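You operate a simulated robot arm through the tools that you are given. There is no shell and no other tool. Be economical: measure what you need, move in short steps, check, and stop when the job is done.

You run a simulated robot arm. Do the job below in one go: nothing can be reset, and whatever is moved stays where it is left.

JOB
Prove the dough jar with the blue cap for one stage on the rack's high step, then lift it out.
Fine: switch the cooker on, press PROVE once and wait; the bath is at 40 C; jar on the worktop, cooker off. Set down upright: what you pick out.

Only the result counts: the job must be done as asked and must still hold three seconds after the hand-in. Knocking over, shifting, dropping, spilling or breaking anything else fails it. A push-on lid holds only when it is set on centred and level and pressed home; a screw cap is set on level and turned clockwise until tight.

ROBOT AND FRAMES
A 7-joint arm with a two-finger parallel gripper on a trunk, on a base that drives. Base frame: it is fixed to the floor where the robot stands at the start and does not move with it; the origin is under the middle of the robot, x ahead of it, y to its left, z up. Lengths are in mm, angles in degrees, forces in N, time in s.
Its first joint turns from -166.0 to 166.0 degrees. Places, roughly: cooker switch [500, 100, 900]; high step of the rack [700, 400, 1100]; middle of the worktop [700, 800, 900]. Payload 3.43 kg.
Tool frame: the origin (TCP) lies between the finger pads and is the grasp point; the fingertips stand 30 mm ahead of it; z points along the fingers, y is the line along which they close. The gripper opens to 94 mm. The fingers are 28 mm wide and 10 mm thick; the gripper's body (50 by 96 mm) begins 55 mm behind the TCP.
Orientation is that of the tool frame in the base frame, as [roll, pitch, yaw] about the fixed x, y, z axes, in that order (R = Rz(yaw) Ry(pitch) Rx(roll)). With the fingers straight down and closing along the base's y, the tool's x points along the base's -x, its y along +y and its z along -z.

CONTROLS
- The arm moves only by the tool send_rows. Its argument "motion" is a list of rows, each a list of 7 numbers: the shift along the tool's x, y, z in units of 25 mm (1.0 is 25 mm), then the turn, a rotation vector about the tool's x, y, z in units of 8 degrees (1.0 is 8 degrees), then the finger opening in m, from 0 to 0.094. In form: [[dx, dy, dz, ax, ay, az, jaw], ...]. A call has 1 to 20 rows; each row shifts and turns the commanded pose from where the row before left it, along the tool's axes as they then stand. A call with a number of a shift or a turn outside -1 to 1 is refused whole. Each row takes 0.2 s and may step no farther than 50 mm and 8.6 degrees from the row before; otherwise, or with a gripper value out of range, the whole call is refused. Where a pose cannot be reached the arm comes as near as it can. A force on the tool above 40 N (or 10 N above the force at the start of the call, whichever is more), or a blocked arm, ends the call early, and 0.2 s more pass. The fingers move at their own pace (about 45 mm/s each) and stop on an object; they squeeze with about 44 N. The grip force told is the motor's: it shows also when the fingers shut on nothing. Time passes only in rows, and 0.2 s behind the last, so rows that do not move let the fingers close. The reply holds the time, the measured pose of the TCP, the force on the tool along the base axes, the opening and the grip force, in the units named above and with some noise, with the torque about the TCP (base axes, N m) and any sound that the robot's microphone picked up.
- Cameras (640 x 400 px; columns grow to the right, rows downward): "scene" is now at [30.7, 255.9, 1407.8]; the picture's right is [0.21, -0.98, 0.00], its down [-0.36, -0.08, -0.93] and it looks along [0.91, 0.19, -0.37] (base axes); focal length 287 px, centre (320, 200). "wrist" rides on the gripper at [76, 14, -103] in the tool frame; the picture's right is [-0.18, 0.98, 0.00], its down [-0.75, -0.14, -0.64] and it looks along [-0.63, -0.12, 0.77] (tool axes); focal length 243 px, centre (320, 200). There is no depth. A picture from a camera that has moved, and an enlarged one, comes with that camera's place and axes in the base frame and with its lens.
- camera(camera): a new picture of that camera. It takes no simulated time.
- base_move(legs): drives the robot by 1 to 6 legs, each [ahead, turn to the left] in mm and degrees, along the robot's own axes; the way and the turn of a leg run together, so that a leg with both is an arc; at most 1500 mm and 180 degrees a leg. The arm and the cameras ride along, it lands a little off, and it stops where it bumps. It gives what a move gives.
- turn_head(pan, tilt): turns the head with the scene camera to pan (to the left, within 120 degrees either way) and tilt (down, from -29 to 69), counted from straight ahead of the robot. It gives what a move gives.
- close_up(camera, box): a new picture of the part [left, top, right, bottom] of that camera's present view, enlarged. It takes no simulated time.
- job_done(): hands the job in; it is judged then, once.

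Go step by step. Nothing tells you exact positions but the pictures and the camera data: compare them with the known pose of the tool, close in by small moves and look again before you grip or let go. The budget is 120 turns and 98 pictures, counting those below and the enlarged ones. Unless the task says otherwise, let go and move clear before handing in, and close with one line.

The tools are called after "Request:" by a JSON object that holds its "method" and its "body". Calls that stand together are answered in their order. send_rows: Moves the arm, as the interface text tells. Its arguments: {"type":"object","properties":{"motion":{"type":"array"}},"required":["motion"]} The other tools are called the same way: base_move (legs) drives the base; turn_head (pan, tilt) turns the head that bears the scene camera; camera (camera) takes a picture; close_up (camera, box) takes an enlarged picture of a part of a camera's view; job_done () hands the job in.

At the start:

```text
t: 0.0
tcp_pos: [288.2, 462.1, 1299.4]
tool_rot: [-179.9, 0.0, -180.0]
wrist_force: [0.4, -0.6, -0.3]
wrist_torque: [-0.01, 0.0, 0.0]
gripper_width: 93.9
finger_force: 0.1
robot x, y, heading: [-1.7, 3.5, -0.0]
head pan, tilt: [12.1, 21.8]
```

scene: 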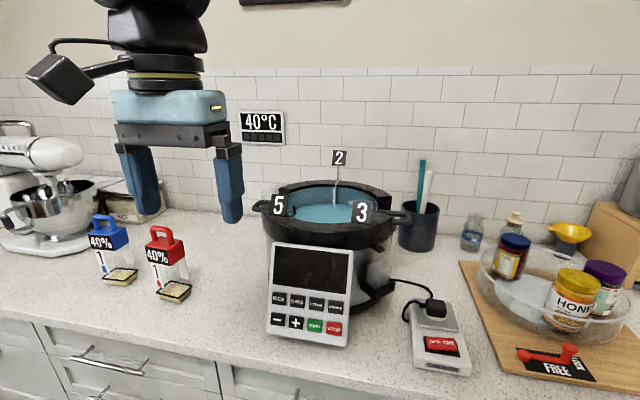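
wrist: 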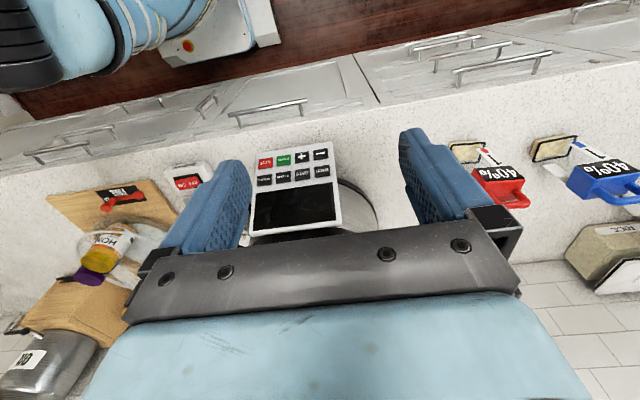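

I see the cooker with the water bath and numbered steps, a panel with buttons, a wall switch, and two dough jars with blue and red caps. I'll look closer at these first.

Request:
{"method": "close_up", "body": {"camera": "scene", "box": [240, 140, 420, 260]}}

Request:
{"method": "close_up", "body": {"camera": "scene", "box": [250, 240, 490, 390]}}

Request:
{"method": "close_up", "body": {"camera": "scene", "box": [60, 200, 220, 310]}}

```text
3.33 times, centred on (330, 200) of scene
camera zoom: at [30.7, 255.9, 1407.8], right [0.21, -0.98, 0.0], down [-0.36, -0.08, -0.93], along [0.91, 0.19, -0.37], focal length 957 px, centre (287, 200)
```

zoom: 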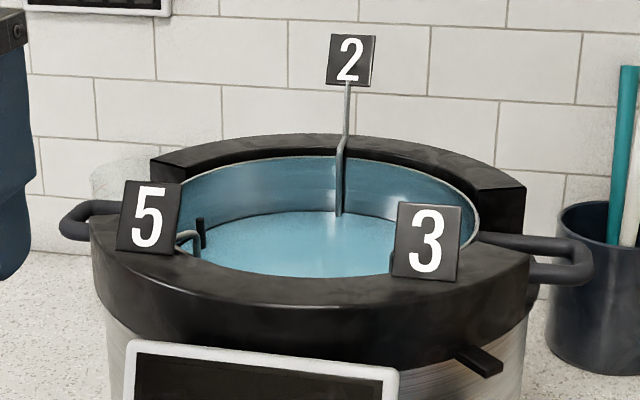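

```text
2.67 times, centred on (370, 315) of scene
camera zoom: at [30.7, 255.9, 1407.8], right [0.21, -0.98, 0.0], down [-0.36, -0.08, -0.93], along [0.91, 0.19, -0.37], focal length 765 px, centre (187, -107)
```

zoom: 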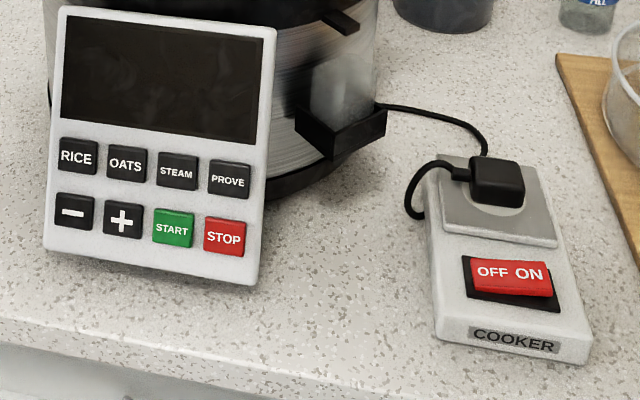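

```text
3.64 times, centred on (140, 255) of scene
camera zoom: at [30.7, 255.9, 1407.8], right [0.21, -0.98, 0.0], down [-0.36, -0.08, -0.93], along [0.91, 0.19, -0.37], focal length 1044 px, centre (974, 0)
```

zoom: 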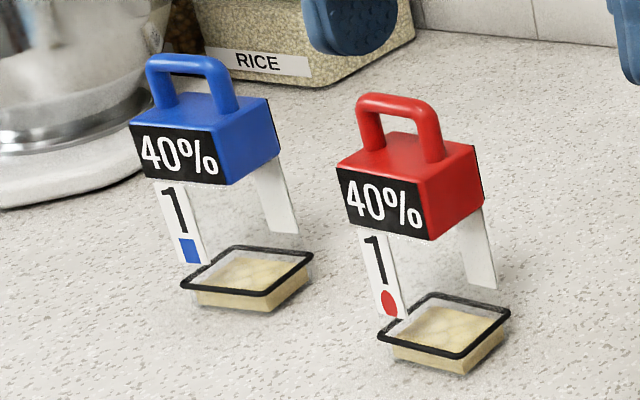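

The blue jar stands near [575, 950], the red near [555, 765], and the cooker near [740, 390]. I'll move the wrist camera over the cooker to see the rack.

Request:
{"method": "send_rows", "body": {"motion": [[-1, 0, -0.4, 0, 0, 0, 0.094], [-1, 0, -0.4, 0, 0, 0, 0.094], [-1, 0, -0.4, 0, 0, 0, 0.094], [-1, 0, -0.4, 0, 0, 0, 0.094], [-1, 0, -0.4, 0, 0, 0, 0.094], [-1, 0, 0, 0, 0, 0, 0.094], [-1, 0, 0, 0, 0, 0, 0.094], [-1, 0, 0, 0, 0, 0, 0.094]]}}

Request:
{"method": "camera", "body": {"camera": "wrist"}}

```text
t: 1.8
tcp_pos: [488.6, 460.3, 1350.7]
tool_rot: [-180.0, 0.0, 180.0]
wrist_force: [-0.2, 0.1, 0.6]
wrist_torque: [0.01, -0.06, -0.02]
gripper_width: 94.0
finger_force: 0.1
robot x, y, heading: [4.1, 3.5, 0.2]
head pan, tilt: [12.1, 21.8]
```

```text
92 pictures are left
camera wrist: at [411.3, 473.7, 1453.7], right [0.18, 0.98, 0.0], down [0.75, -0.14, 0.64], along [0.63, -0.12, -0.77], focal length 243 px, centre (320, 200)
```

wrist: 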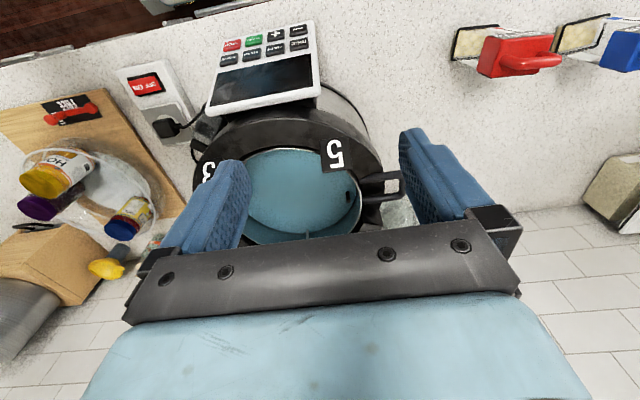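

The rack is partly hidden. I'll zoom in on the bath.

Request:
{"method": "close_up", "body": {"camera": "wrist", "box": [190, 100, 410, 240]}}

Request:
{"method": "camera", "body": {"camera": "scene"}}

```text
2.86 times, centred on (300, 170) of wrist
camera zoom: at [411.3, 473.7, 1453.7], right [0.18, 0.98, 0.0], down [0.75, -0.14, 0.64], along [0.63, -0.12, -0.77], focal length 693 px, centre (377, 286)
```

zoom: 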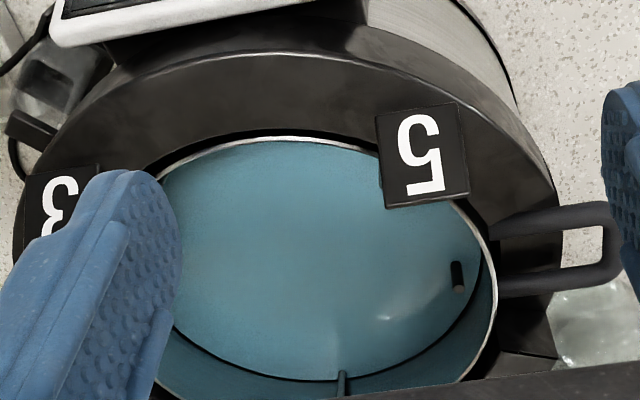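

```text
90 pictures are left
camera scene: at [30.5, 255.9, 1407.8], right [0.21, -0.98, 0.0], down [-0.36, -0.08, -0.93], along [0.91, 0.19, -0.37], focal length 287 px, centre (320, 200)
```

scene: 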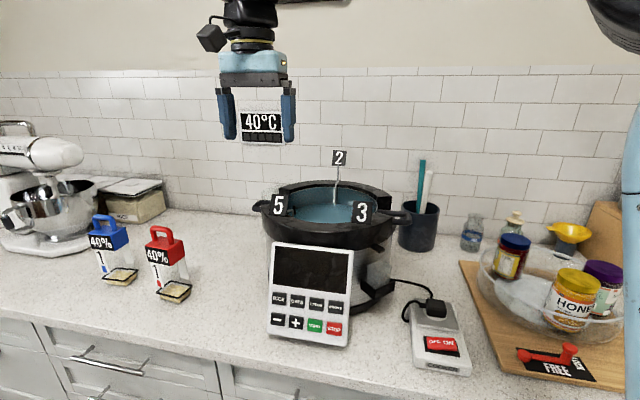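

I need a steeper look into the bath; I'll move the camera nearly above it.

Request:
{"method": "send_rows", "body": {"motion": [[-1, -0.2, -0.3, 0, 0, 0, 0.094], [-1, -0.2, -0.3, 0, 0, 0, 0.094], [-1, -0.2, -0.3, 0, 0, 0, 0.094], [-1, -0.2, -0.3, 0, 0, 0, 0.094], [-1, -0.2, -0.3, 0, 0, 0, 0.094], [-1, -0.2, -0.3, 0, 0, 0, 0.094], [-1, -0.2, 0, 0, 0, 0, 0.094], [-0.5, -0.2, 0, 0, 0, 0, 0.094]]}}

Request:
{"method": "camera", "body": {"camera": "wrist"}}

```text
t: 3.6
tcp_pos: [676.1, 422.2, 1393.8]
tool_rot: [180.0, 0.0, 179.9]
wrist_force: [-0.2, -0.9, -1.2]
wrist_torque: [-0.01, -0.01, 0.01]
gripper_width: 93.9
finger_force: 0.0
robot x, y, heading: [-3.3, 7.2, 0.0]
head pan, tilt: [12.1, 21.8]
```

```text
89 pictures are left
camera wrist: at [599.1, 434.5, 1498.3], right [0.18, 0.98, 0.0], down [0.75, -0.14, 0.64], along [0.63, -0.12, -0.77], focal length 243 px, centre (320, 200)
```

wrist: 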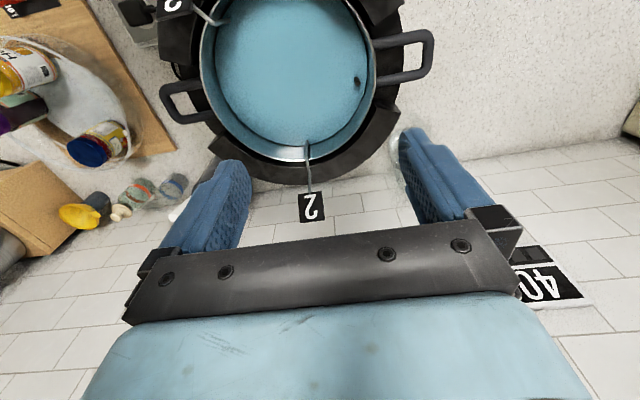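

Request:
{"method": "close_up", "body": {"camera": "wrist", "box": [180, 0, 420, 150]}}

```text
2.67 times, centred on (300, 75) of wrist
camera zoom: at [599.1, 434.5, 1498.3], right [0.18, 0.98, 0.0], down [0.75, -0.14, 0.64], along [0.63, -0.12, -0.77], focal length 647 px, centre (373, 533)
```

zoom: 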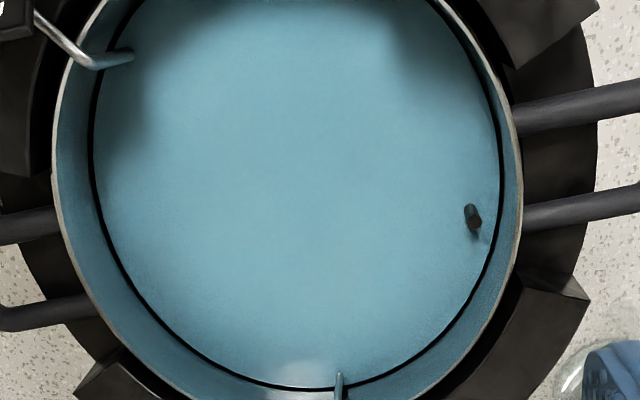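

The water hides the steps, so I'll find their heights by touch later. First I'll drive to a standing spot from which the jar, cooker, panel and switch are all in reach, about [-100, 500]. I'll retract the arm and check to the left before driving.

Request:
{"method": "send_rows", "body": {"motion": [[1, 0, 0, 0, 0, 0, 0.094], [1, 0, 0, 0, 0, 0, 0.094], [1, 0, 0, 0, 0, 0, 0.094], [1, 0, 0, 0, 0, 0, 0.094], [1, 0, 0, 0, 0, 0, 0.094], [1, 0, 0, 0, 0, 0, 0.094], [1, 0, 0, 0, 0, 0, 0.094], [1, 0, 0, 0, 0, 0, 0.094], [1, 0, 0, 0, 0, 0, 0.094], [1, 0, 0, 0, 0, 0, 0.094], [1, 0, 0, 0, 0, 0, 0.094], [1, 0, 0, 0, 0, 0, 0.094], [1, 0, 0, 0, 0, 0, 0.094], [1, 0, 0, 0, 0, 0, 0.094], [1, 0, 0, 0, 0, 0, 0.094]]}}

Request:
{"method": "turn_head", "body": {"pan": 85, "tilt": 30}}

Request:
{"method": "camera", "body": {"camera": "scene"}}

```text
t: 6.8
tcp_pos: [300.4, 420.9, 1394.0]
tool_rot: [180.0, 0.0, 180.0]
wrist_force: [0.1, -0.7, -0.4]
wrist_torque: [-0.01, 0.06, 0.01]
gripper_width: 94.1
finger_force: 0.0
robot x, y, heading: [0.7, 8.9, 0.1]
head pan, tilt: [12.1, 21.8]
```

```text
t: 8.2
tcp_pos: [300.2, 420.7, 1396.1]
tool_rot: [-179.9, 0.0, 180.0]
wrist_force: [-0.2, 0.4, -0.1]
wrist_torque: [0.01, 0.02, 0.0]
gripper_width: 94.0
finger_force: 0.1
robot x, y, heading: [-1.1, 3.3, -0.2]
head pan, tilt: [85.0, 30.0]
```

```text
87 pictures are left
camera scene: at [-52.2, 326.6, 1394.6], right [1.0, -0.09, 0.0], down [-0.04, -0.5, -0.87], along [0.08, 0.86, -0.5], focal length 287 px, centre (320, 200)
```

scene: 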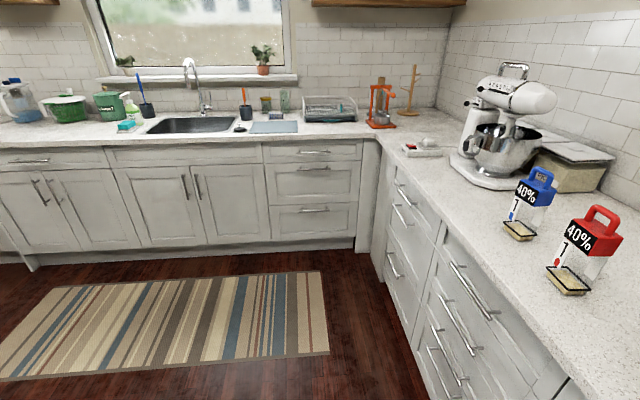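

The floor to the left is free. I'll drive.

Request:
{"method": "base_move", "body": {"legs": [[-100, 0], [0, 90], [500, 0], [0, -90]]}}

Request:
{"method": "turn_head", "body": {"pan": 15, "tilt": 30}}

Request:
{"method": "camera", "body": {"camera": "scene"}}

Request:
{"method": "camera", "body": {"camera": "wrist"}}

```text
t: 12.8
tcp_pos: [-429.3, 399.8, 1393.6]
tool_rot: [-179.9, 0.0, -104.2]
wrist_force: [0.1, -1.1, -0.1]
wrist_torque: [0.03, 0.03, 0.02]
gripper_width: 94.1
finger_force: 0.1
robot x, y, heading: [-34.8, -14.5, 77.6]
head pan, tilt: [85.0, 30.0]
stopped in leg 2: the robot was blocked; the commanded pose is now the measured one
```

```text
t: 14.2
tcp_pos: [-429.4, 400.8, 1394.0]
tool_rot: [-179.8, 0.0, -104.0]
wrist_force: [-0.1, 0.3, -0.1]
wrist_torque: [0.01, 0.01, 0.0]
gripper_width: 94.0
finger_force: 0.0
robot x, y, heading: [-36.6, -14.2, 77.5]
head pan, tilt: [15.0, 30.0]
```

```text
86 pictures are left
camera scene: at [-281.1, 69.6, 1394.6], right [1.0, 0.04, 0.0], down [0.02, -0.5, -0.87], along [-0.04, 0.86, -0.5], focal length 287 px, centre (320, 200)
```

scene: 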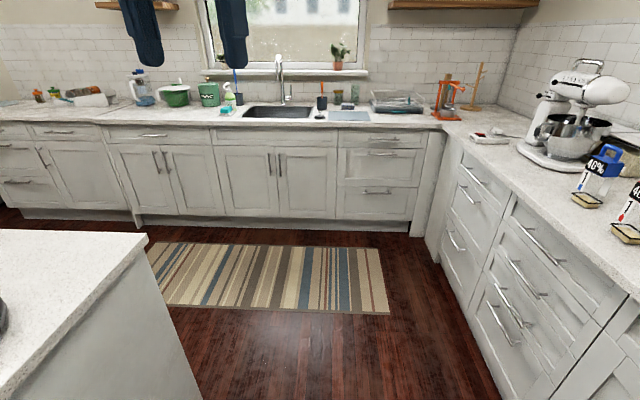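

```text
85 pictures are left
camera wrist: at [-463.0, 329.5, 1497.1], right [-0.91, 0.42, 0.0], down [0.32, 0.7, 0.64], along [0.27, 0.58, -0.77], focal length 243 px, centre (320, 200)
```

wrist: 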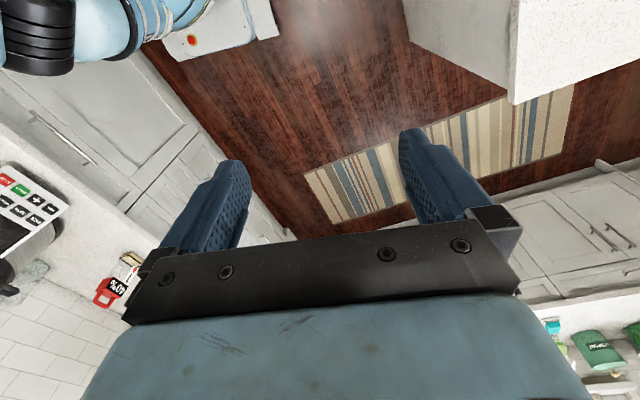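

An island behind limits turning. At heading 77 I can still drive along the counter, so I'll go ahead and then turn back.

Request:
{"method": "base_move", "body": {"legs": [[500, 0], [0, -77.5]]}}

```text
t: 18.8
tcp_pos: [-135.4, 1027.8, 1393.9]
tool_rot: [-179.9, -0.1, -126.0]
wrist_force: [-3.2, -1.0, -1.0]
wrist_torque: [0.04, -0.14, 0.03]
gripper_width: 94.1
finger_force: 0.0
robot x, y, heading: [49.4, 514.4, 66.6]
head pan, tilt: [15.0, 30.0]
stopped in leg 2: the robot was blocked; the commanded pose is now the measured one
```

I'll back off and turn in place, where turning worked before.

Request:
{"method": "base_move", "body": {"legs": [[-190, 0], [0, -66.6], [-80, 0]]}}

Request:
{"method": "camera", "body": {"camera": "scene"}}

```text
t: 24.3
tcp_pos: [289.7, 716.3, 1394.5]
tool_rot: [-179.9, -0.1, 167.7]
wrist_force: [0.9, 1.4, -1.3]
wrist_torque: [-0.06, -0.02, 0.02]
gripper_width: 93.9
finger_force: 0.1
robot x, y, heading: [-102.4, 398.4, 0.8]
head pan, tilt: [15.0, 30.0]
```

```text
84 pictures are left
camera scene: at [-81.5, 655.5, 1394.5], right [0.27, -0.96, 0.0], down [-0.48, -0.14, -0.87], along [0.83, 0.23, -0.5], focal length 287 px, centre (320, 200)
```

scene: 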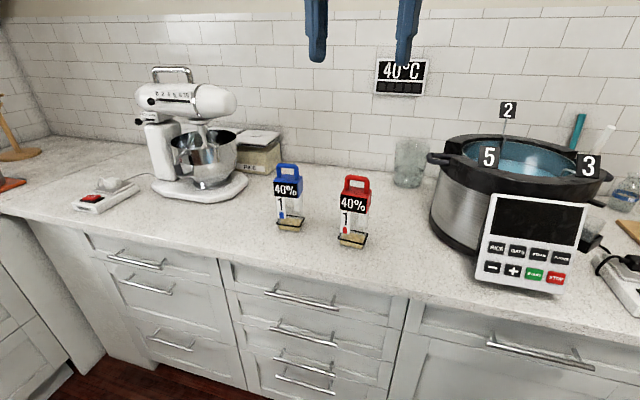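

The robot now stands at [-102, 398] with jar and cooker in reach. I put the blue jar's handle near [558, 922, 1097]; I'll bring the open hand above it and look.

Request:
{"method": "send_rows", "body": {"motion": [[0, 0, 0, 0, 0, -0.77, 0.094], [0, 0, 0, 0, 0, -0.77, 0.094], [-1, 1, 0.7, 0, 0, 0, 0.094], [-1, 1, 0.7, 0, 0, 0, 0.094], [-1, 1, 0.7, 0, 0, 0, 0.094], [-1, 1, 0.7, 0, 0, 0, 0.094], [-1, 1, 0.7, 0, 0, 0, 0.094], [-1, 1, 0.7, 0, 0, 0, 0.094], [-1, 1, 0.7, 0, 0, 0, 0.094], [-1, 0.5, 0.7, 0, 0, 0, 0.094], [0, 0, 0, 0, 0, 0, 0.094]]}}

Request:
{"method": "camera", "body": {"camera": "wrist"}}

Request:
{"method": "camera", "body": {"camera": "scene"}}

```text
t: 26.7
tcp_pos: [491.6, 904.2, 1254.3]
tool_rot: [-179.9, -0.2, -180.0]
wrist_force: [1.0, 0.0, 1.0]
wrist_torque: [0.0, -0.01, 0.01]
gripper_width: 94.0
finger_force: 0.1
robot x, y, heading: [-106.4, 396.6, 0.7]
head pan, tilt: [15.0, 30.0]
```

```text
83 pictures are left
camera wrist: at [413.2, 917.0, 1357.1], right [0.18, 0.98, 0.0], down [0.76, -0.14, 0.64], along [0.63, -0.12, -0.77], focal length 243 px, centre (320, 200)
```

wrist: 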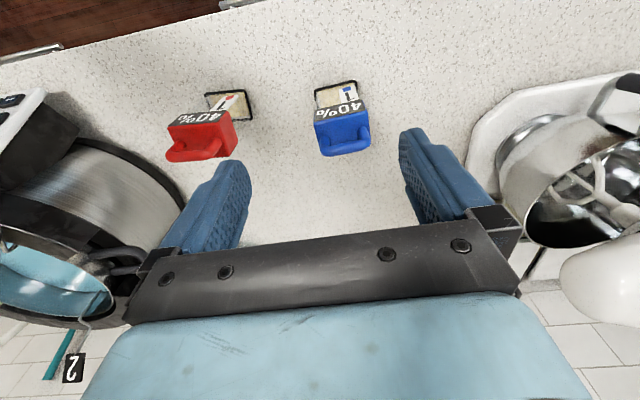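

```text
82 pictures are left
camera scene: at [-81.2, 654.9, 1394.6], right [0.27, -0.96, 0.0], down [-0.48, -0.14, -0.87], along [0.83, 0.23, -0.5], focal length 287 px, centre (320, 200)
```

scene: 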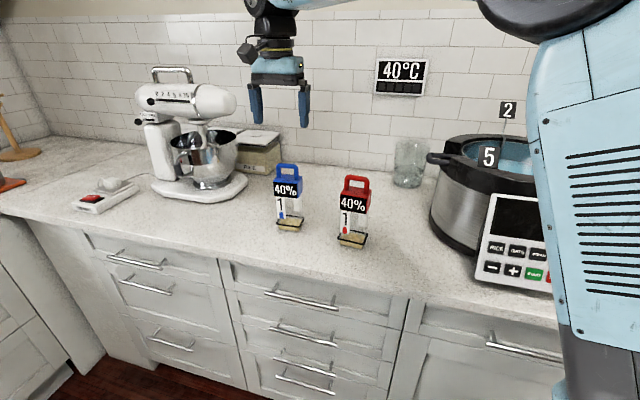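

Request:
{"method": "close_up", "body": {"camera": "wrist", "box": [280, 70, 400, 170]}}

Request:
{"method": "close_up", "body": {"camera": "scene", "box": [250, 150, 394, 250]}}

```text
4.00 times, centred on (340, 120) of wrist
camera zoom: at [413.2, 917.0, 1357.1], right [0.18, 0.98, 0.0], down [0.76, -0.14, 0.64], along [0.63, -0.12, -0.77], focal length 970 px, centre (240, 520)
```

zoom: 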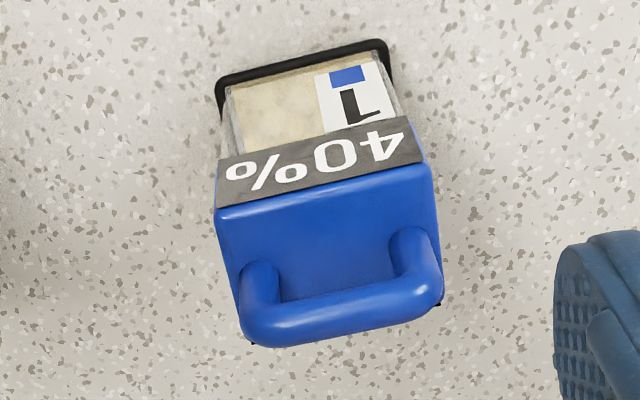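

```text
4.00 times, centred on (322, 200) of scene
camera zoom: at [-81.2, 654.9, 1394.6], right [0.27, -0.96, 0.0], down [-0.48, -0.14, -0.87], along [0.83, 0.23, -0.5], focal length 1148 px, centre (312, 200)
```

zoom: 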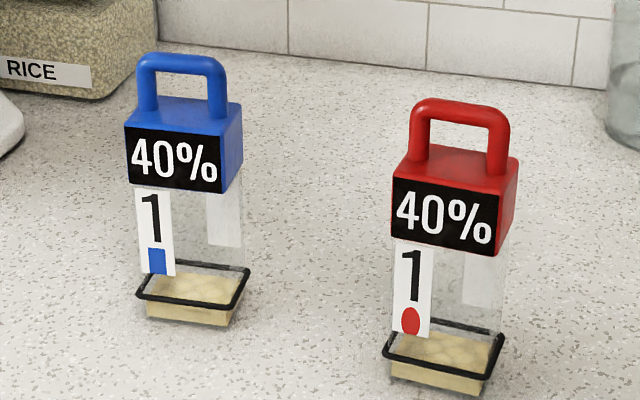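

The handle bar runs along base y at about [560, 922, 1085], so the fingers must close along x. I'll turn the tool by 90 degrees and look.

Request:
{"method": "send_rows", "body": {"motion": [[0, 0, 0, 0, 0, 1, 0.094], [0, 0, 0, 0, 0, 1, 0.094], [0, 0, 0, 0, 0, 1, 0.094], [0, 0, 0, 0, 0, 1, 0.094], [0, 0, 0, 0, 0, 1, 0.094], [0, 0, 0, 0, 0, 1, 0.094], [0, 0, 0, 0, 0, 1, 0.094], [0, 0, 0, 0, 0, 1, 0.094], [0, 0, 0, 0, 0, 1, 0.094], [0, 0, 0, 0, 0, 1, 0.094], [0, 0, 0, 0, 0, 1, 0.094], [0, 0, 0, 0, 0, 0.25, 0.094], [0, 0, 0, 0, 0, 0, 0.094]]}}

Request:
{"method": "camera", "body": {"camera": "wrist"}}

```text
t: 29.5
tcp_pos: [489.4, 903.5, 1254.2]
tool_rot: [-180.0, 0.1, 89.9]
wrist_force: [0.0, 0.6, 0.8]
wrist_torque: [0.06, 0.0, 0.04]
gripper_width: 94.1
finger_force: 0.1
robot x, y, heading: [-109.7, 396.6, 0.8]
head pan, tilt: [15.0, 30.0]
```

```text
79 pictures are left
camera wrist: at [502.8, 978.4, 1357.3], right [0.98, -0.18, 0.0], down [-0.14, -0.75, 0.64], along [-0.12, -0.63, -0.77], focal length 243 px, centre (320, 200)
```

wrist: 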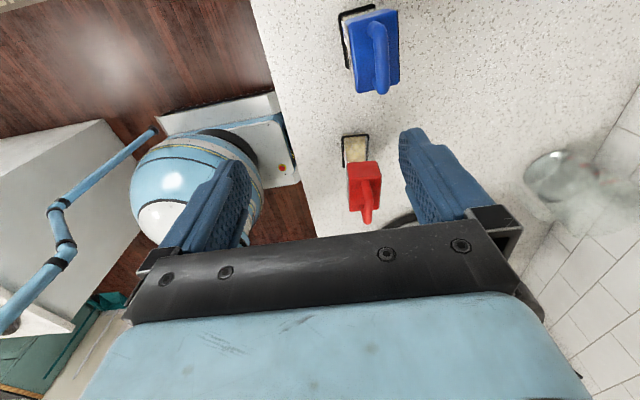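

Request:
{"method": "send_rows", "body": {"motion": [[0.2, 0.85, 1, 0, 0, 0, 0.094], [0.2, 0.85, 1, 0, 0, 0, 0.094], [0.3, 0.85, 1, 0, 0, 0, 0.094], [0, 0, 1, 0, 0, -0.5, 0.094], [0, 0, 0, 0, 0, 0, 0.094]]}}

Request:
{"method": "camera", "body": {"camera": "wrist"}}

Request:
{"method": "close_up", "body": {"camera": "scene", "box": [226, 60, 370, 160]}}

```text
t: 30.7
tcp_pos: [553.6, 920.7, 1153.9]
tool_rot: [-179.9, 0.1, 94.1]
wrist_force: [-0.6, -0.3, -0.1]
wrist_torque: [0.01, -0.04, 0.03]
gripper_width: 94.0
finger_force: 0.1
robot x, y, heading: [-106.5, 396.7, 0.5]
head pan, tilt: [15.0, 30.0]
```

```text
78 pictures are left
camera wrist: at [560.4, 996.7, 1256.8], right [0.99, -0.11, 0.0], down [-0.09, -0.76, 0.64], along [-0.07, -0.64, -0.77], focal length 243 px, centre (320, 200)
```

wrist: 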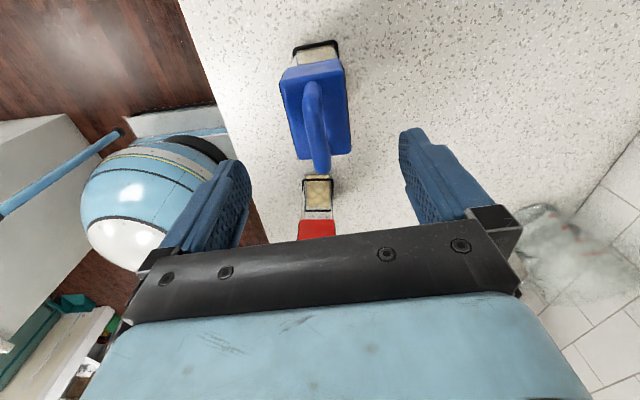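

```text
4.00 times, centred on (298, 110) of scene
camera zoom: at [-81.3, 655.0, 1394.6], right [0.27, -0.96, 0.0], down [-0.48, -0.14, -0.87], along [0.83, 0.23, -0.5], focal length 1148 px, centre (408, 560)
```

zoom: 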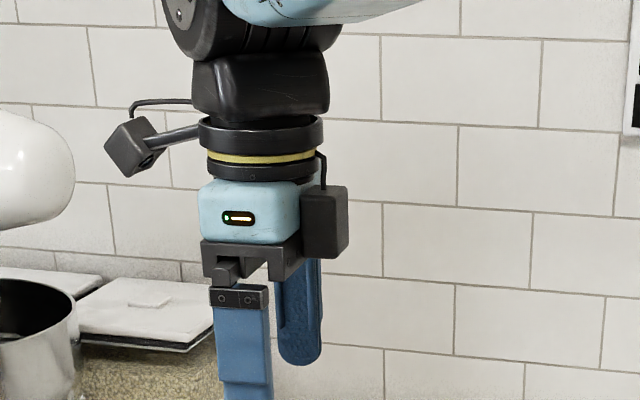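

Bar centre is about [549, 919, 1080]. I'll descend part-way and check from the side.

Request:
{"method": "send_rows", "body": {"motion": [[-0.08, -0.16, 0.6, 0, 0, 0.3, 0.094], [0, 0, 0.6, 0, 0, 0, 0.094], [0, 0, 0.6, 0, 0, 0, 0.094], [0, 0, 0, 0, 0, 0, 0.094]]}}

Request:
{"method": "close_up", "body": {"camera": "wrist", "box": [200, 50, 440, 240]}}

Request:
{"method": "close_up", "body": {"camera": "scene", "box": [226, 130, 370, 230]}}

```text
t: 31.7
tcp_pos: [549.5, 917.4, 1109.1]
tool_rot: [-179.9, 0.1, 91.7]
wrist_force: [-0.4, -0.1, -0.1]
wrist_torque: [0.02, -0.01, 0.0]
gripper_width: 94.1
finger_force: 0.1
robot x, y, heading: [-106.0, 396.8, 0.8]
head pan, tilt: [15.0, 30.0]
```

```text
2.11 times, centred on (320, 145) of wrist
camera zoom: at [559.9, 994.3, 1211.5], right [0.99, -0.16, 0.0], down [-0.12, -0.76, 0.64], along [-0.1, -0.64, -0.77], focal length 511 px, centre (320, 316)
```

zoom: 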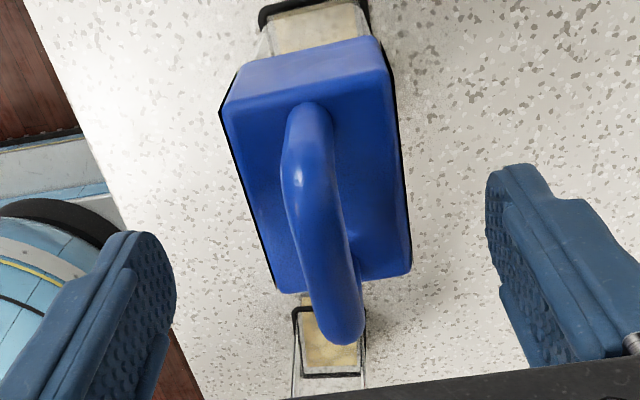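

```text
4.00 times, centred on (298, 180) of scene
camera zoom: at [-81.3, 655.0, 1394.6], right [0.27, -0.96, 0.0], down [-0.48, -0.14, -0.87], along [0.83, 0.23, -0.5], focal length 1148 px, centre (408, 280)
```

zoom: 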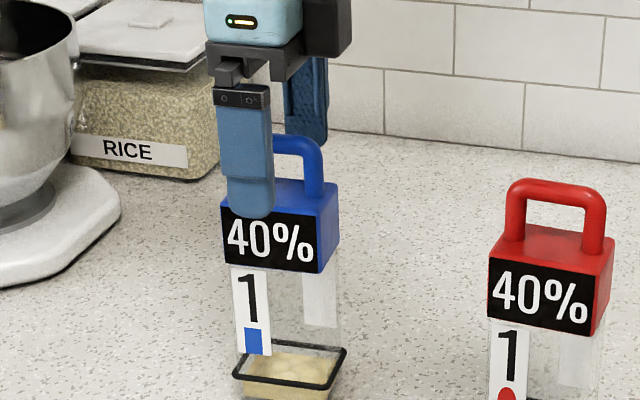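

The bar centre works out at about [549, 919, 1102], within the pads now. I'll lower a few mm and close.

Request:
{"method": "send_rows", "body": {"motion": [[0.06, 0, 0.15, 0, 0, 0, 0.094], [0, 0, 0, 0, 0, 0, 0.05], [0, 0, 0, 0, 0, 0, 0.03], [0, 0, 0, 0, 0, 0, 0.0], [0, 0, 0, 0, 0, 0, 0.0], [0, 0, 0, 0, 0, 0, 0.0], [0, 0, 0, 0, 0, 0, 0.0], [0, 0, 0, 0, 0, 0, 0.0]]}}

Request:
{"method": "close_up", "body": {"camera": "scene", "box": [226, 130, 370, 230]}}

```text
t: 33.5
tcp_pos: [546.9, 920.4, 1104.4]
tool_rot: [-179.8, 0.1, 91.7]
wrist_force: [-0.4, -0.9, -0.1]
wrist_torque: [0.01, 0.02, -0.03]
gripper_width: 16.5
finger_force: 44.1
robot x, y, heading: [-106.2, 398.7, 0.5]
head pan, tilt: [15.0, 30.0]
```

```text
4.00 times, centred on (298, 180) of scene
camera zoom: at [-81.3, 655.0, 1394.6], right [0.27, -0.96, 0.0], down [-0.48, -0.14, -0.87], along [0.83, 0.23, -0.5], focal length 1148 px, centre (408, 280)
```

zoom: 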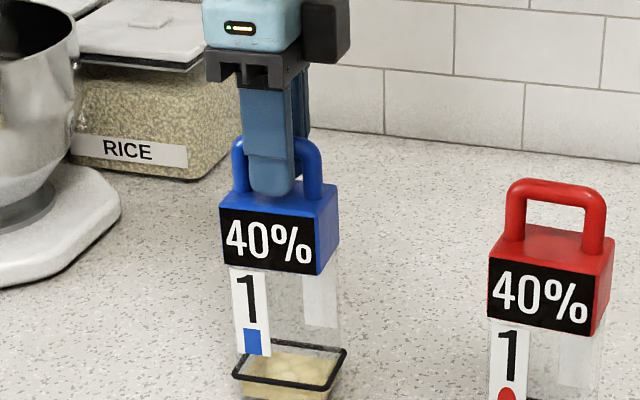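

The grip works, but the cooker should be on before the jar goes in the bath. I'll let go for now, rise, and go to the switch first.

Request:
{"method": "send_rows", "body": {"motion": [[0, 0, 0, 0, 0, 0, 0.094], [0, 0, 0, 0, 0, 0, 0.094], [0, 0, 0, 0, 0, 0, 0.094], [0, 0, 0, 0, 0, 0, 0.094], [0, 0, -0.6, 0, 0, 0, 0.094], [0, 0, -1, 0, 0, 0, 0.094], [0, 0, -1, 0, 0, 0, 0.094], [0, 0, -1, 0, 0, 0, 0.094], [0, 0, -1, 0, 0, 0, 0.094], [0, 0, -1, 0, 0, 0, 0.094], [0, 0, -1, 0, 0, 0, 0.094], [0, 0, -1, 0, 0, 0, 0.094]]}}

Request:
{"method": "close_up", "body": {"camera": "scene", "box": [226, 130, 370, 230]}}

```text
t: 36.1
tcp_pos: [548.5, 920.4, 1295.9]
tool_rot: [-180.0, 0.2, 91.7]
wrist_force: [-0.4, -0.3, 0.0]
wrist_torque: [0.01, -0.03, 0.02]
gripper_width: 94.2
finger_force: 0.1
robot x, y, heading: [-106.3, 397.0, 0.9]
head pan, tilt: [15.0, 30.0]
```

```text
4.00 times, centred on (298, 180) of scene
camera zoom: at [-81.3, 655.1, 1394.5], right [0.27, -0.96, 0.0], down [-0.48, -0.14, -0.87], along [0.83, 0.23, -0.5], focal length 1148 px, centre (408, 280)
```

zoom: 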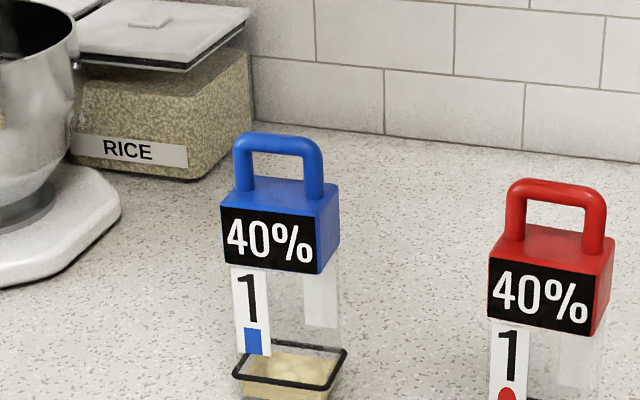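

Request:
{"method": "send_rows", "body": {"motion": [[0, 0, 0, 0, 0, -1, 0.0], [0, 0, 0, 0, 0, -1, 0.0], [0, 0, 0, 0, 0, -1, 0.0], [0, 0, 0, 0, 0, -1, 0.0], [0, 0, 0, 0, 0, -1, 0.0], [0, 0, 0, 0, 0, -1, 0.0], [0, 0, 0, 0, 0, -1, 0.0], [0, 0, 0, 0, 0, -1, 0.0], [0, 0, 0, 0, 0, -1, 0.0], [0, 0, 0, 0, 0, -1, 0.0], [0, 0, 0, 0, 0, -1, 0.0], [0, 0, 0, 0, 0, 0, 0.0]]}}

Request:
{"method": "send_rows", "body": {"motion": [[0.3, -1, 0, 0, 0, 0, 0], [0.3, -1, 0, 0, 0, 0, 0], [0.3, -1, 0, 0, 0, 0, 0], [0.3, -1, 0, 0, 0, 0, 0], [0.3, -1, 0, 0, 0, 0, 0], [0.3, -1, 0, 0, 0, 0, 0], [0.3, -1, 0, 0, 0, 0, 0], [0.3, -1, 0, 0, 0, 0, 0], [0.3, -1, 0, 0, 0, 0, 0], [0.3, -1, 0, 0, 0, 0, 0], [0.3, -1, 0, 0, 0, 0, 0], [0.3, -1, 0, 0, 0, 0, 0], [0.3, -1, 0, 0, 0, 0, 0], [0, -1, 0, 0, 0, 0, 0], [0, -1, 0, 0, 0, 0, 0], [0, -1, 0, 0, 0, 0, 0], [0, -1, 0, 0, 0, 0, 0], [0, -1, 0, 0, 0, 0, 0], [0, -1, 0, 0, 0, 0, 0], [0, -1, 0, 0, 0, 0, 0]]}}

Request:
{"method": "camera", "body": {"camera": "wrist"}}

Request:
{"method": "turn_head", "body": {"pan": -20, "tilt": 35}}

Request:
{"method": "camera", "body": {"camera": "scene"}}

```text
t: 38.7
tcp_pos: [549.4, 920.6, 1296.0]
tool_rot: [-179.9, -0.2, 179.6]
wrist_force: [0.4, -0.7, 1.0]
wrist_torque: [0.03, -0.01, -0.01]
gripper_width: 0.0
finger_force: 33.0
robot x, y, heading: [-102.6, 399.8, 0.5]
head pan, tilt: [15.0, 30.0]
```

```text
t: 42.9
tcp_pos: [449.0, 419.6, 1296.6]
tool_rot: [-179.8, -0.1, 179.7]
wrist_force: [0.8, -0.2, 0.0]
wrist_torque: [0.0, -0.01, 0.0]
gripper_width: 0.1
finger_force: 32.9
robot x, y, heading: [-104.5, 401.0, 0.7]
head pan, tilt: [15.0, 30.0]
```

```text
72 pictures are left
camera wrist: at [371.7, 434.0, 1399.4], right [0.19, 0.98, 0.0], down [0.75, -0.15, 0.64], along [0.63, -0.12, -0.77], focal length 243 px, centre (320, 200)
```

wrist: 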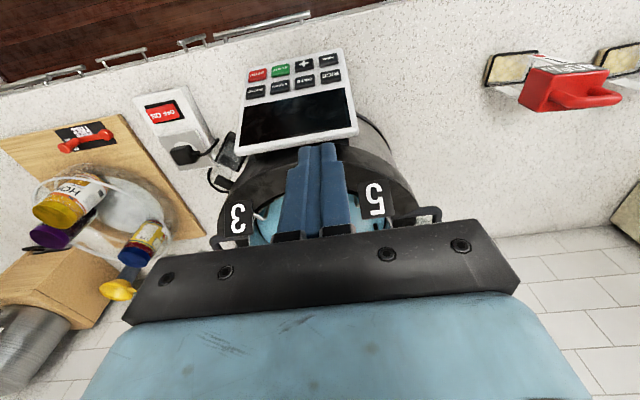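

```text
t: 43.9
tcp_pos: [449.0, 421.2, 1296.2]
tool_rot: [-179.9, -0.1, 179.6]
wrist_force: [0.2, -0.4, 0.8]
wrist_torque: [0.02, -0.01, 0.03]
gripper_width: 0.1
finger_force: 33.2
robot x, y, heading: [-106.5, 401.4, 0.3]
head pan, tilt: [-20.0, 35.0]
```

```text
71 pictures are left
camera scene: at [-85.5, 601.4, 1386.8], right [-0.33, -0.94, 0.0], down [-0.54, 0.19, -0.82], along [0.77, -0.27, -0.57], focal length 287 px, centre (320, 200)
```

scene: 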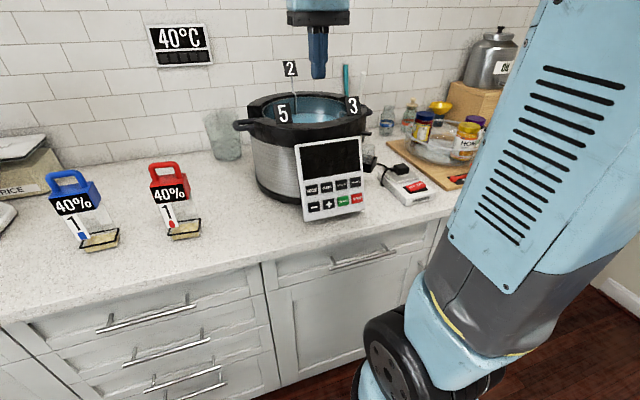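

Switch at about [479, 113, 940]. I'll go above it.

Request:
{"method": "send_rows", "body": {"motion": [[0, -1, 0, 0, 0, 0, 0], [0, -1, 0, 0, 0, 0, 0], [0, -1, 0, 0, 0, 0, 0], [0, -1, 0, 0, 0, 0, 0], [0, -1, 0, 0, 0, 0, 0], [0, -1, 0, 0, 0, 0, 0], [0, -1, 0, 0, 0, 0, 0], [0, -1, 0, 0, 0, 0, 0], [0, -1, 0.5, 0, 0, 0, 0], [0, -1, 0.5, 0, 0, 0, 0], [-0.5, -1, 1, 0, 0, 0, 0], [0, -1, 1, 0, 0, 0, 0], [0, 0, 1, 0, 0, 0, 0], [0, 0, 1, 0, 0, 0, 0], [0, 0, 1, 0, 0, 0, 0], [0, 0, 1, 0, 0, 0, 0], [0, 0, 1, 0, 0, 0, 0], [0, 0, 0, 0, 0, 0, 0]]}}

Request:
{"method": "camera", "body": {"camera": "wrist"}}

Request:
{"method": "close_up", "body": {"camera": "scene", "box": [350, 120, 470, 220]}}

```text
t: 47.7
tcp_pos: [459.0, 118.6, 1094.8]
tool_rot: [-179.8, -0.1, 179.7]
wrist_force: [0.5, 0.4, -0.1]
wrist_torque: [-0.02, 0.0, 0.01]
gripper_width: 0.2
finger_force: 33.5
robot x, y, heading: [-103.9, 397.0, 0.8]
head pan, tilt: [-20.0, 35.0]
```

```text
70 pictures are left
camera wrist: at [381.5, 132.9, 1198.6], right [0.19, 0.98, 0.0], down [0.75, -0.14, 0.64], along [0.63, -0.12, -0.77], focal length 243 px, centre (320, 200)
```

wrist: 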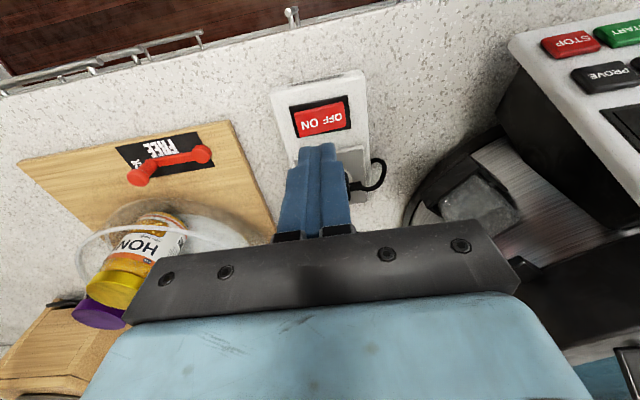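

```text
4.00 times, centred on (410, 170) of scene
camera zoom: at [-85.4, 601.3, 1386.8], right [-0.33, -0.94, 0.0], down [-0.54, 0.19, -0.82], along [0.77, -0.27, -0.57], focal length 1148 px, centre (-40, 320)
```

zoom: 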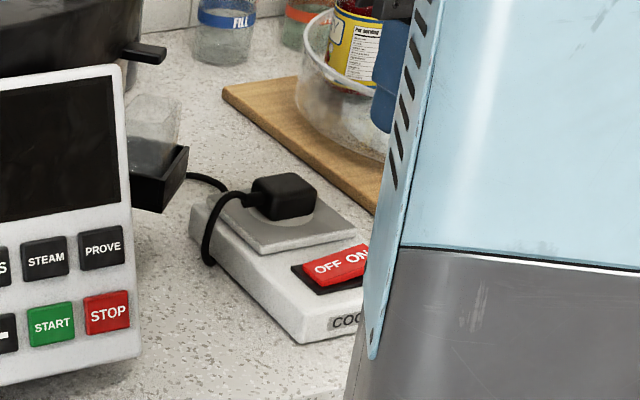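

ON half is at about [480, 97, 945]. I'll move above it and press down slowly.

Request:
{"method": "send_rows", "body": {"motion": [[-0.85, -0.86, 0, 0, 0, 0, 0], [0, 0, 1, 0, 0, 0, 0], [0, 0, 1, 0, 0, 0, 0], [0, 0, 1, 0, 0, 0, 0], [0, 0, 0.8, 0, 0, 0, 0], [0, 0, 0, 0, 0, 0, 0]]}}

Request:
{"method": "close_up", "body": {"camera": "wrist", "box": [220, 50, 440, 220]}}

```text
t: 49.1
tcp_pos: [480.6, 96.4, 1000.1]
tool_rot: [-179.8, -0.1, 179.7]
wrist_force: [-0.8, -0.8, -0.4]
wrist_torque: [0.02, -0.02, -0.03]
gripper_width: 0.0
finger_force: 33.0
robot x, y, heading: [-107.9, 398.7, 0.7]
head pan, tilt: [-20.0, 35.0]
```

```text
2.35 times, centred on (330, 135) of wrist
camera zoom: at [403.1, 111.6, 1103.7], right [0.19, 0.98, 0.0], down [0.75, -0.14, 0.64], along [0.63, -0.12, -0.77], focal length 571 px, centre (296, 353)
```

zoom: 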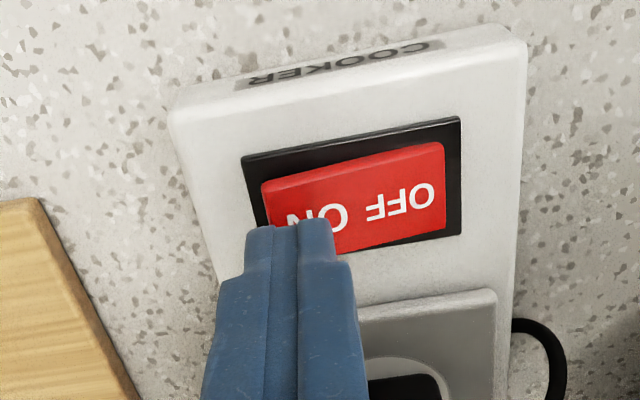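

Request:
{"method": "send_rows", "body": {"motion": [[0, 0, 0.4, 0, 0, 0, 0], [0, 0, 0.2, 0, 0, 0, 0], [0, 0, 0.16, 0, 0, 0, 0], [0, 0, 0.16, 0, 0, 0, 0], [0, 0, 0.12, 0, 0, 0, 0], [0, 0, 0.12, 0, 0, 0, 0], [0, 0, 0.12, 0, 0, 0, 0]]}}

Request:
{"method": "close_up", "body": {"camera": "wrist", "box": [220, 50, 440, 220]}}

```text
t: 50.3
tcp_pos: [481.2, 98.7, 979.6]
tool_rot: [-179.8, 0.2, 179.7]
wrist_force: [-9.7, 4.8, 12.5]
wrist_torque: [0.31, 0.35, 0.04]
gripper_width: 0.1
finger_force: 32.4
robot x, y, heading: [-107.8, 396.3, 1.0]
head pan, tilt: [-20.0, 35.0]
stopped in row 5: the force on the tool passed its limit at 47 N (the readings are from after the stop); the commanded pose is now the measured one
```

```text
2.35 times, centred on (330, 135) of wrist
camera zoom: at [403.0, 112.0, 1083.0], right [0.19, 0.98, 0.0], down [0.75, -0.14, 0.64], along [0.63, -0.12, -0.76], focal length 571 px, centre (296, 353)
```

zoom: 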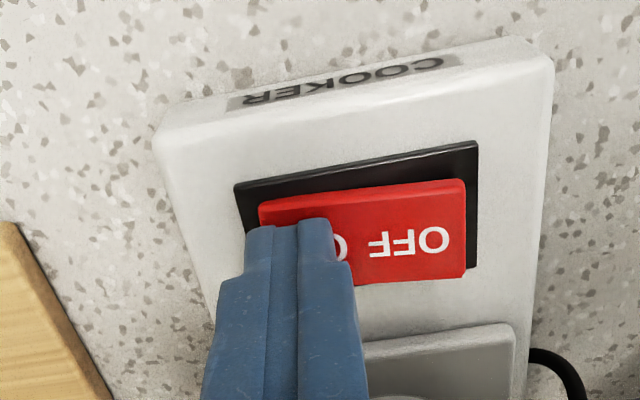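

The OFF end now stands up. I'll rise and check the display.

Request:
{"method": "send_rows", "body": {"motion": [[0, 0, -1, 0, 0, 0, 0], [0, 0, -1, 0, 0, 0, 0], [0, 0, -1, 0, 0, 0, 0], [0, 0, -1, 0, 0, 0, 0], [0, 0, -1, 0, 0, 0, 0], [0, 0, -1, 0, 0, 0, 0]]}}

Request:
{"method": "camera", "body": {"camera": "wrist"}}

Request:
{"method": "close_up", "body": {"camera": "scene", "box": [220, 60, 460, 220]}}

Request:
{"method": "close_up", "body": {"camera": "scene", "box": [140, 15, 230, 75]}}

```text
t: 51.7
tcp_pos: [481.0, 98.4, 1130.0]
tool_rot: [-179.8, 0.1, 179.7]
wrist_force: [-0.2, -0.6, -0.5]
wrist_torque: [0.0, 0.02, -0.02]
gripper_width: 0.2
finger_force: 32.9
robot x, y, heading: [-103.6, 396.5, 0.7]
head pan, tilt: [-20.0, 35.0]
```

```text
66 pictures are left
camera wrist: at [403.8, 111.9, 1232.4], right [0.19, 0.98, 0.0], down [0.75, -0.14, 0.64], along [0.63, -0.12, -0.76], focal length 243 px, centre (320, 200)
```

wrist: 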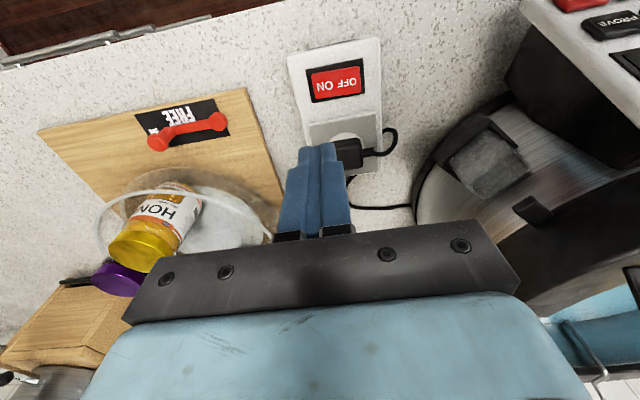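

```text
2.50 times, centred on (340, 140) of scene
camera zoom: at [-85.3, 601.2, 1386.8], right [-0.33, -0.94, 0.0], down [-0.54, 0.19, -0.82], along [0.77, -0.27, -0.57], focal length 718 px, centre (270, 350)
```

zoom: 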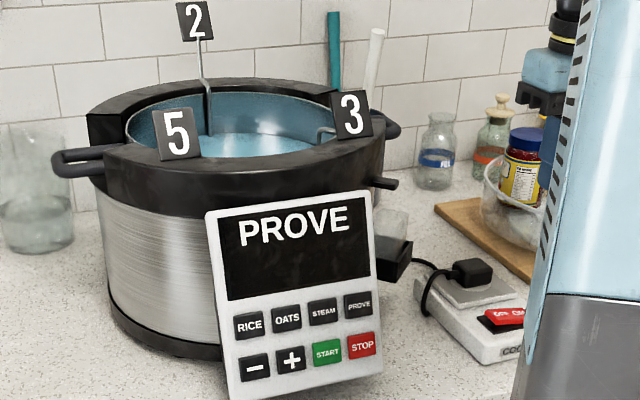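

```text
6.67 times, centred on (185, 45) of scene
camera zoom: at [-85.3, 601.2, 1386.8], right [-0.33, -0.94, 0.0], down [-0.54, 0.19, -0.82], along [0.77, -0.27, -0.57], focal length 1913 px, centre (1220, 1233)
```

zoom: 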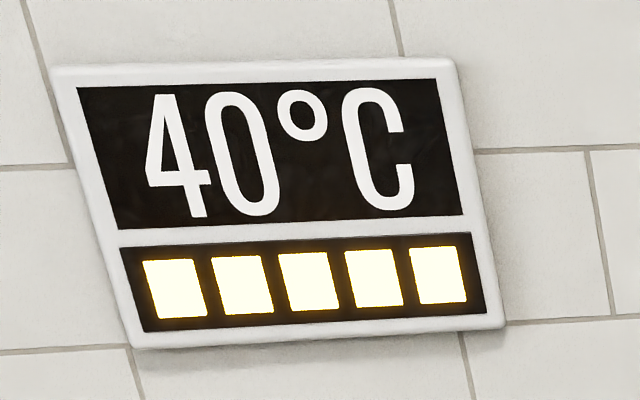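

The cooker is on, showing PROVE, and five bars are lit on the wall. Before placing the jar I'll look into the bath closely to learn which step is highest.

Request:
{"method": "send_rows", "body": {"motion": [[0, 0, -1, 0, 0, 0, 0], [0, 0, -1, 0, 0, 0, 0], [0, 0.3, -1, 0, 0, 0, 0], [0, 1, -1, 0, 0, 0, 0], [0, 1, -1, 0, 0, 0, 0], [0, 1, -1, 0, 0, 0, 0], [-1, 1, -1, 0, 0, 0, 0], [-1, 1, -1, 0, 0, 0, 0], [-1, 1, 0, 0, 0, 0, 0], [-1, 1, 0, 0, 0, 0, 0], [-1, 1, 0, 0, 0, 0, 0], [-1, 1, 0, 0, 0, 0, 0], [-1, 1, 0, 0, 0, 0, 0], [-1, 0.7, 0, 0, 0, 0, 0], [0, 0, 0, 0, 0, 0, 0]]}}

Request:
{"method": "close_up", "body": {"camera": "wrist", "box": [170, 0, 450, 175]}}

Request:
{"method": "close_up", "body": {"camera": "scene", "box": [230, 50, 390, 150]}}

```text
t: 54.9
tcp_pos: [682.1, 372.6, 1328.9]
tool_rot: [-179.8, 0.1, 179.7]
wrist_force: [1.1, 0.1, -0.1]
wrist_torque: [-0.01, -0.02, -0.01]
gripper_width: 0.2
finger_force: 33.5
robot x, y, heading: [-106.0, 402.8, 0.7]
head pan, tilt: [-20.0, 35.0]
```

```text
2.29 times, centred on (310, 88) of wrist
camera zoom: at [604.8, 387.2, 1431.4], right [0.19, 0.98, 0.0], down [0.75, -0.14, 0.64], along [0.63, -0.12, -0.76], focal length 555 px, centre (343, 457)
```

zoom: 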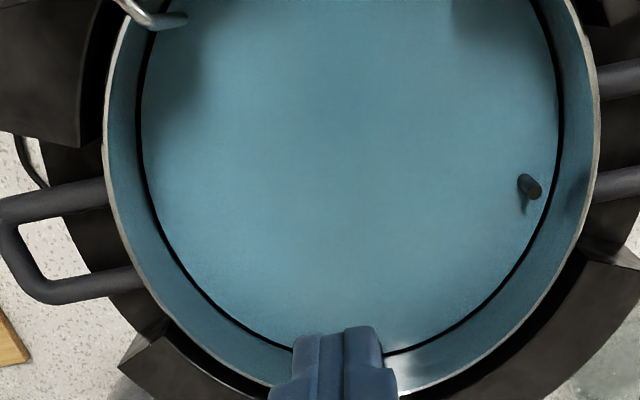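

```text
4.00 times, centred on (310, 100) of scene
camera zoom: at [-85.1, 601.3, 1386.8], right [-0.33, -0.94, 0.0], down [-0.54, 0.19, -0.82], along [0.77, -0.27, -0.57], focal length 1148 px, centre (360, 600)
```

zoom: 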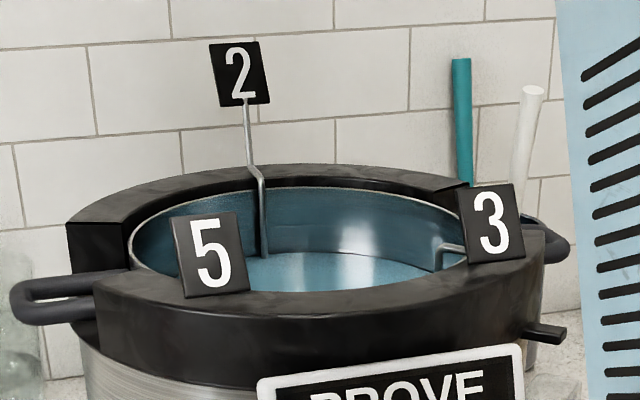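

The water hides the steps, so I'll feel for them with the closed fingertips, starting by step 2.

Request:
{"method": "send_rows", "body": {"motion": [[-1, 0, 0, 0, 0, 0, 0], [-1, 0, 0.4, 0, 0, 0, 0], [-0.3, 0, 1, 0, 0, 0, 0], [0, 0, 1, 0, 0, 0, 0], [0, 0, 1, 0, 0, 0, 0], [0, 0, 1, 0, 0, 0, 0], [0, 0, 1, 0, 0, 0, 0], [0, 0, 1, 0, 0, 0, 0], [0, 0, 0, 0, 0, 0, 0]]}}

Request:
{"method": "camera", "body": {"camera": "scene"}}

Request:
{"method": "camera", "body": {"camera": "wrist"}}

```text
t: 56.9
tcp_pos: [740.3, 371.7, 1166.8]
tool_rot: [-179.8, 0.1, 179.7]
wrist_force: [0.9, -0.8, -0.2]
wrist_torque: [0.01, -0.02, -0.01]
gripper_width: 0.0
finger_force: 32.7
robot x, y, heading: [-108.8, 400.2, 0.6]
head pan, tilt: [-20.0, 35.0]
```

```text
61 pictures are left
camera scene: at [-85.1, 601.3, 1386.8], right [-0.33, -0.94, 0.0], down [-0.54, 0.19, -0.82], along [0.77, -0.27, -0.57], focal length 287 px, centre (320, 200)
```

scene: 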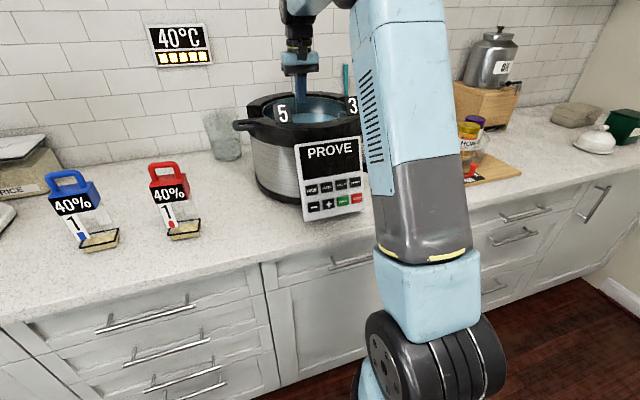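

```text
60 pictures are left
camera wrist: at [662.6, 386.3, 1270.5], right [0.19, 0.98, 0.0], down [0.75, -0.14, 0.64], along [0.63, -0.12, -0.76], focal length 243 px, centre (320, 200)
```

wrist: 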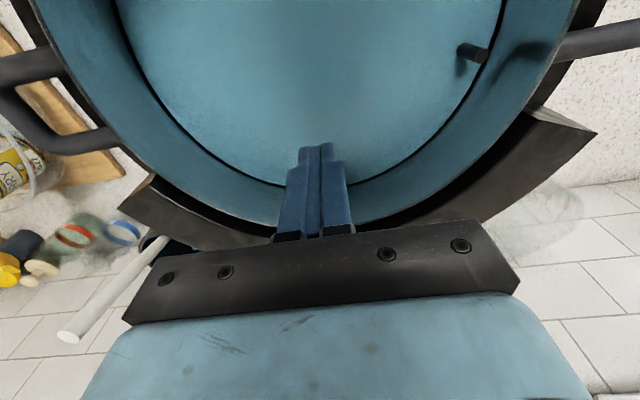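

Request:
{"method": "send_rows", "body": {"motion": [[0, 0, 0.8, 0, 0, 0, 0], [0, 0, 0.4, 0, 0, 0, 0], [0, 0, 0.3, 0, 0, 0, 0], [0, 0, 0.3, 0, 0, 0, 0], [0, 0, 0.25, 0, 0, 0, 0], [0, 0, 0.25, 0, 0, 0, 0], [0, 0, 0.25, 0, 0, 0, 0], [0, 0, 0.25, 0, 0, 0, 0]]}}

```text
t: 58.7
tcp_pos: [740.4, 371.5, 1098.2]
tool_rot: [-179.7, 0.1, 179.8]
wrist_force: [0.3, -0.5, 0.2]
wrist_torque: [-0.02, 0.02, 0.03]
gripper_width: 0.0
finger_force: 33.5
robot x, y, heading: [-103.0, 396.3, 0.4]
head pan, tilt: [-20.0, 35.0]
```

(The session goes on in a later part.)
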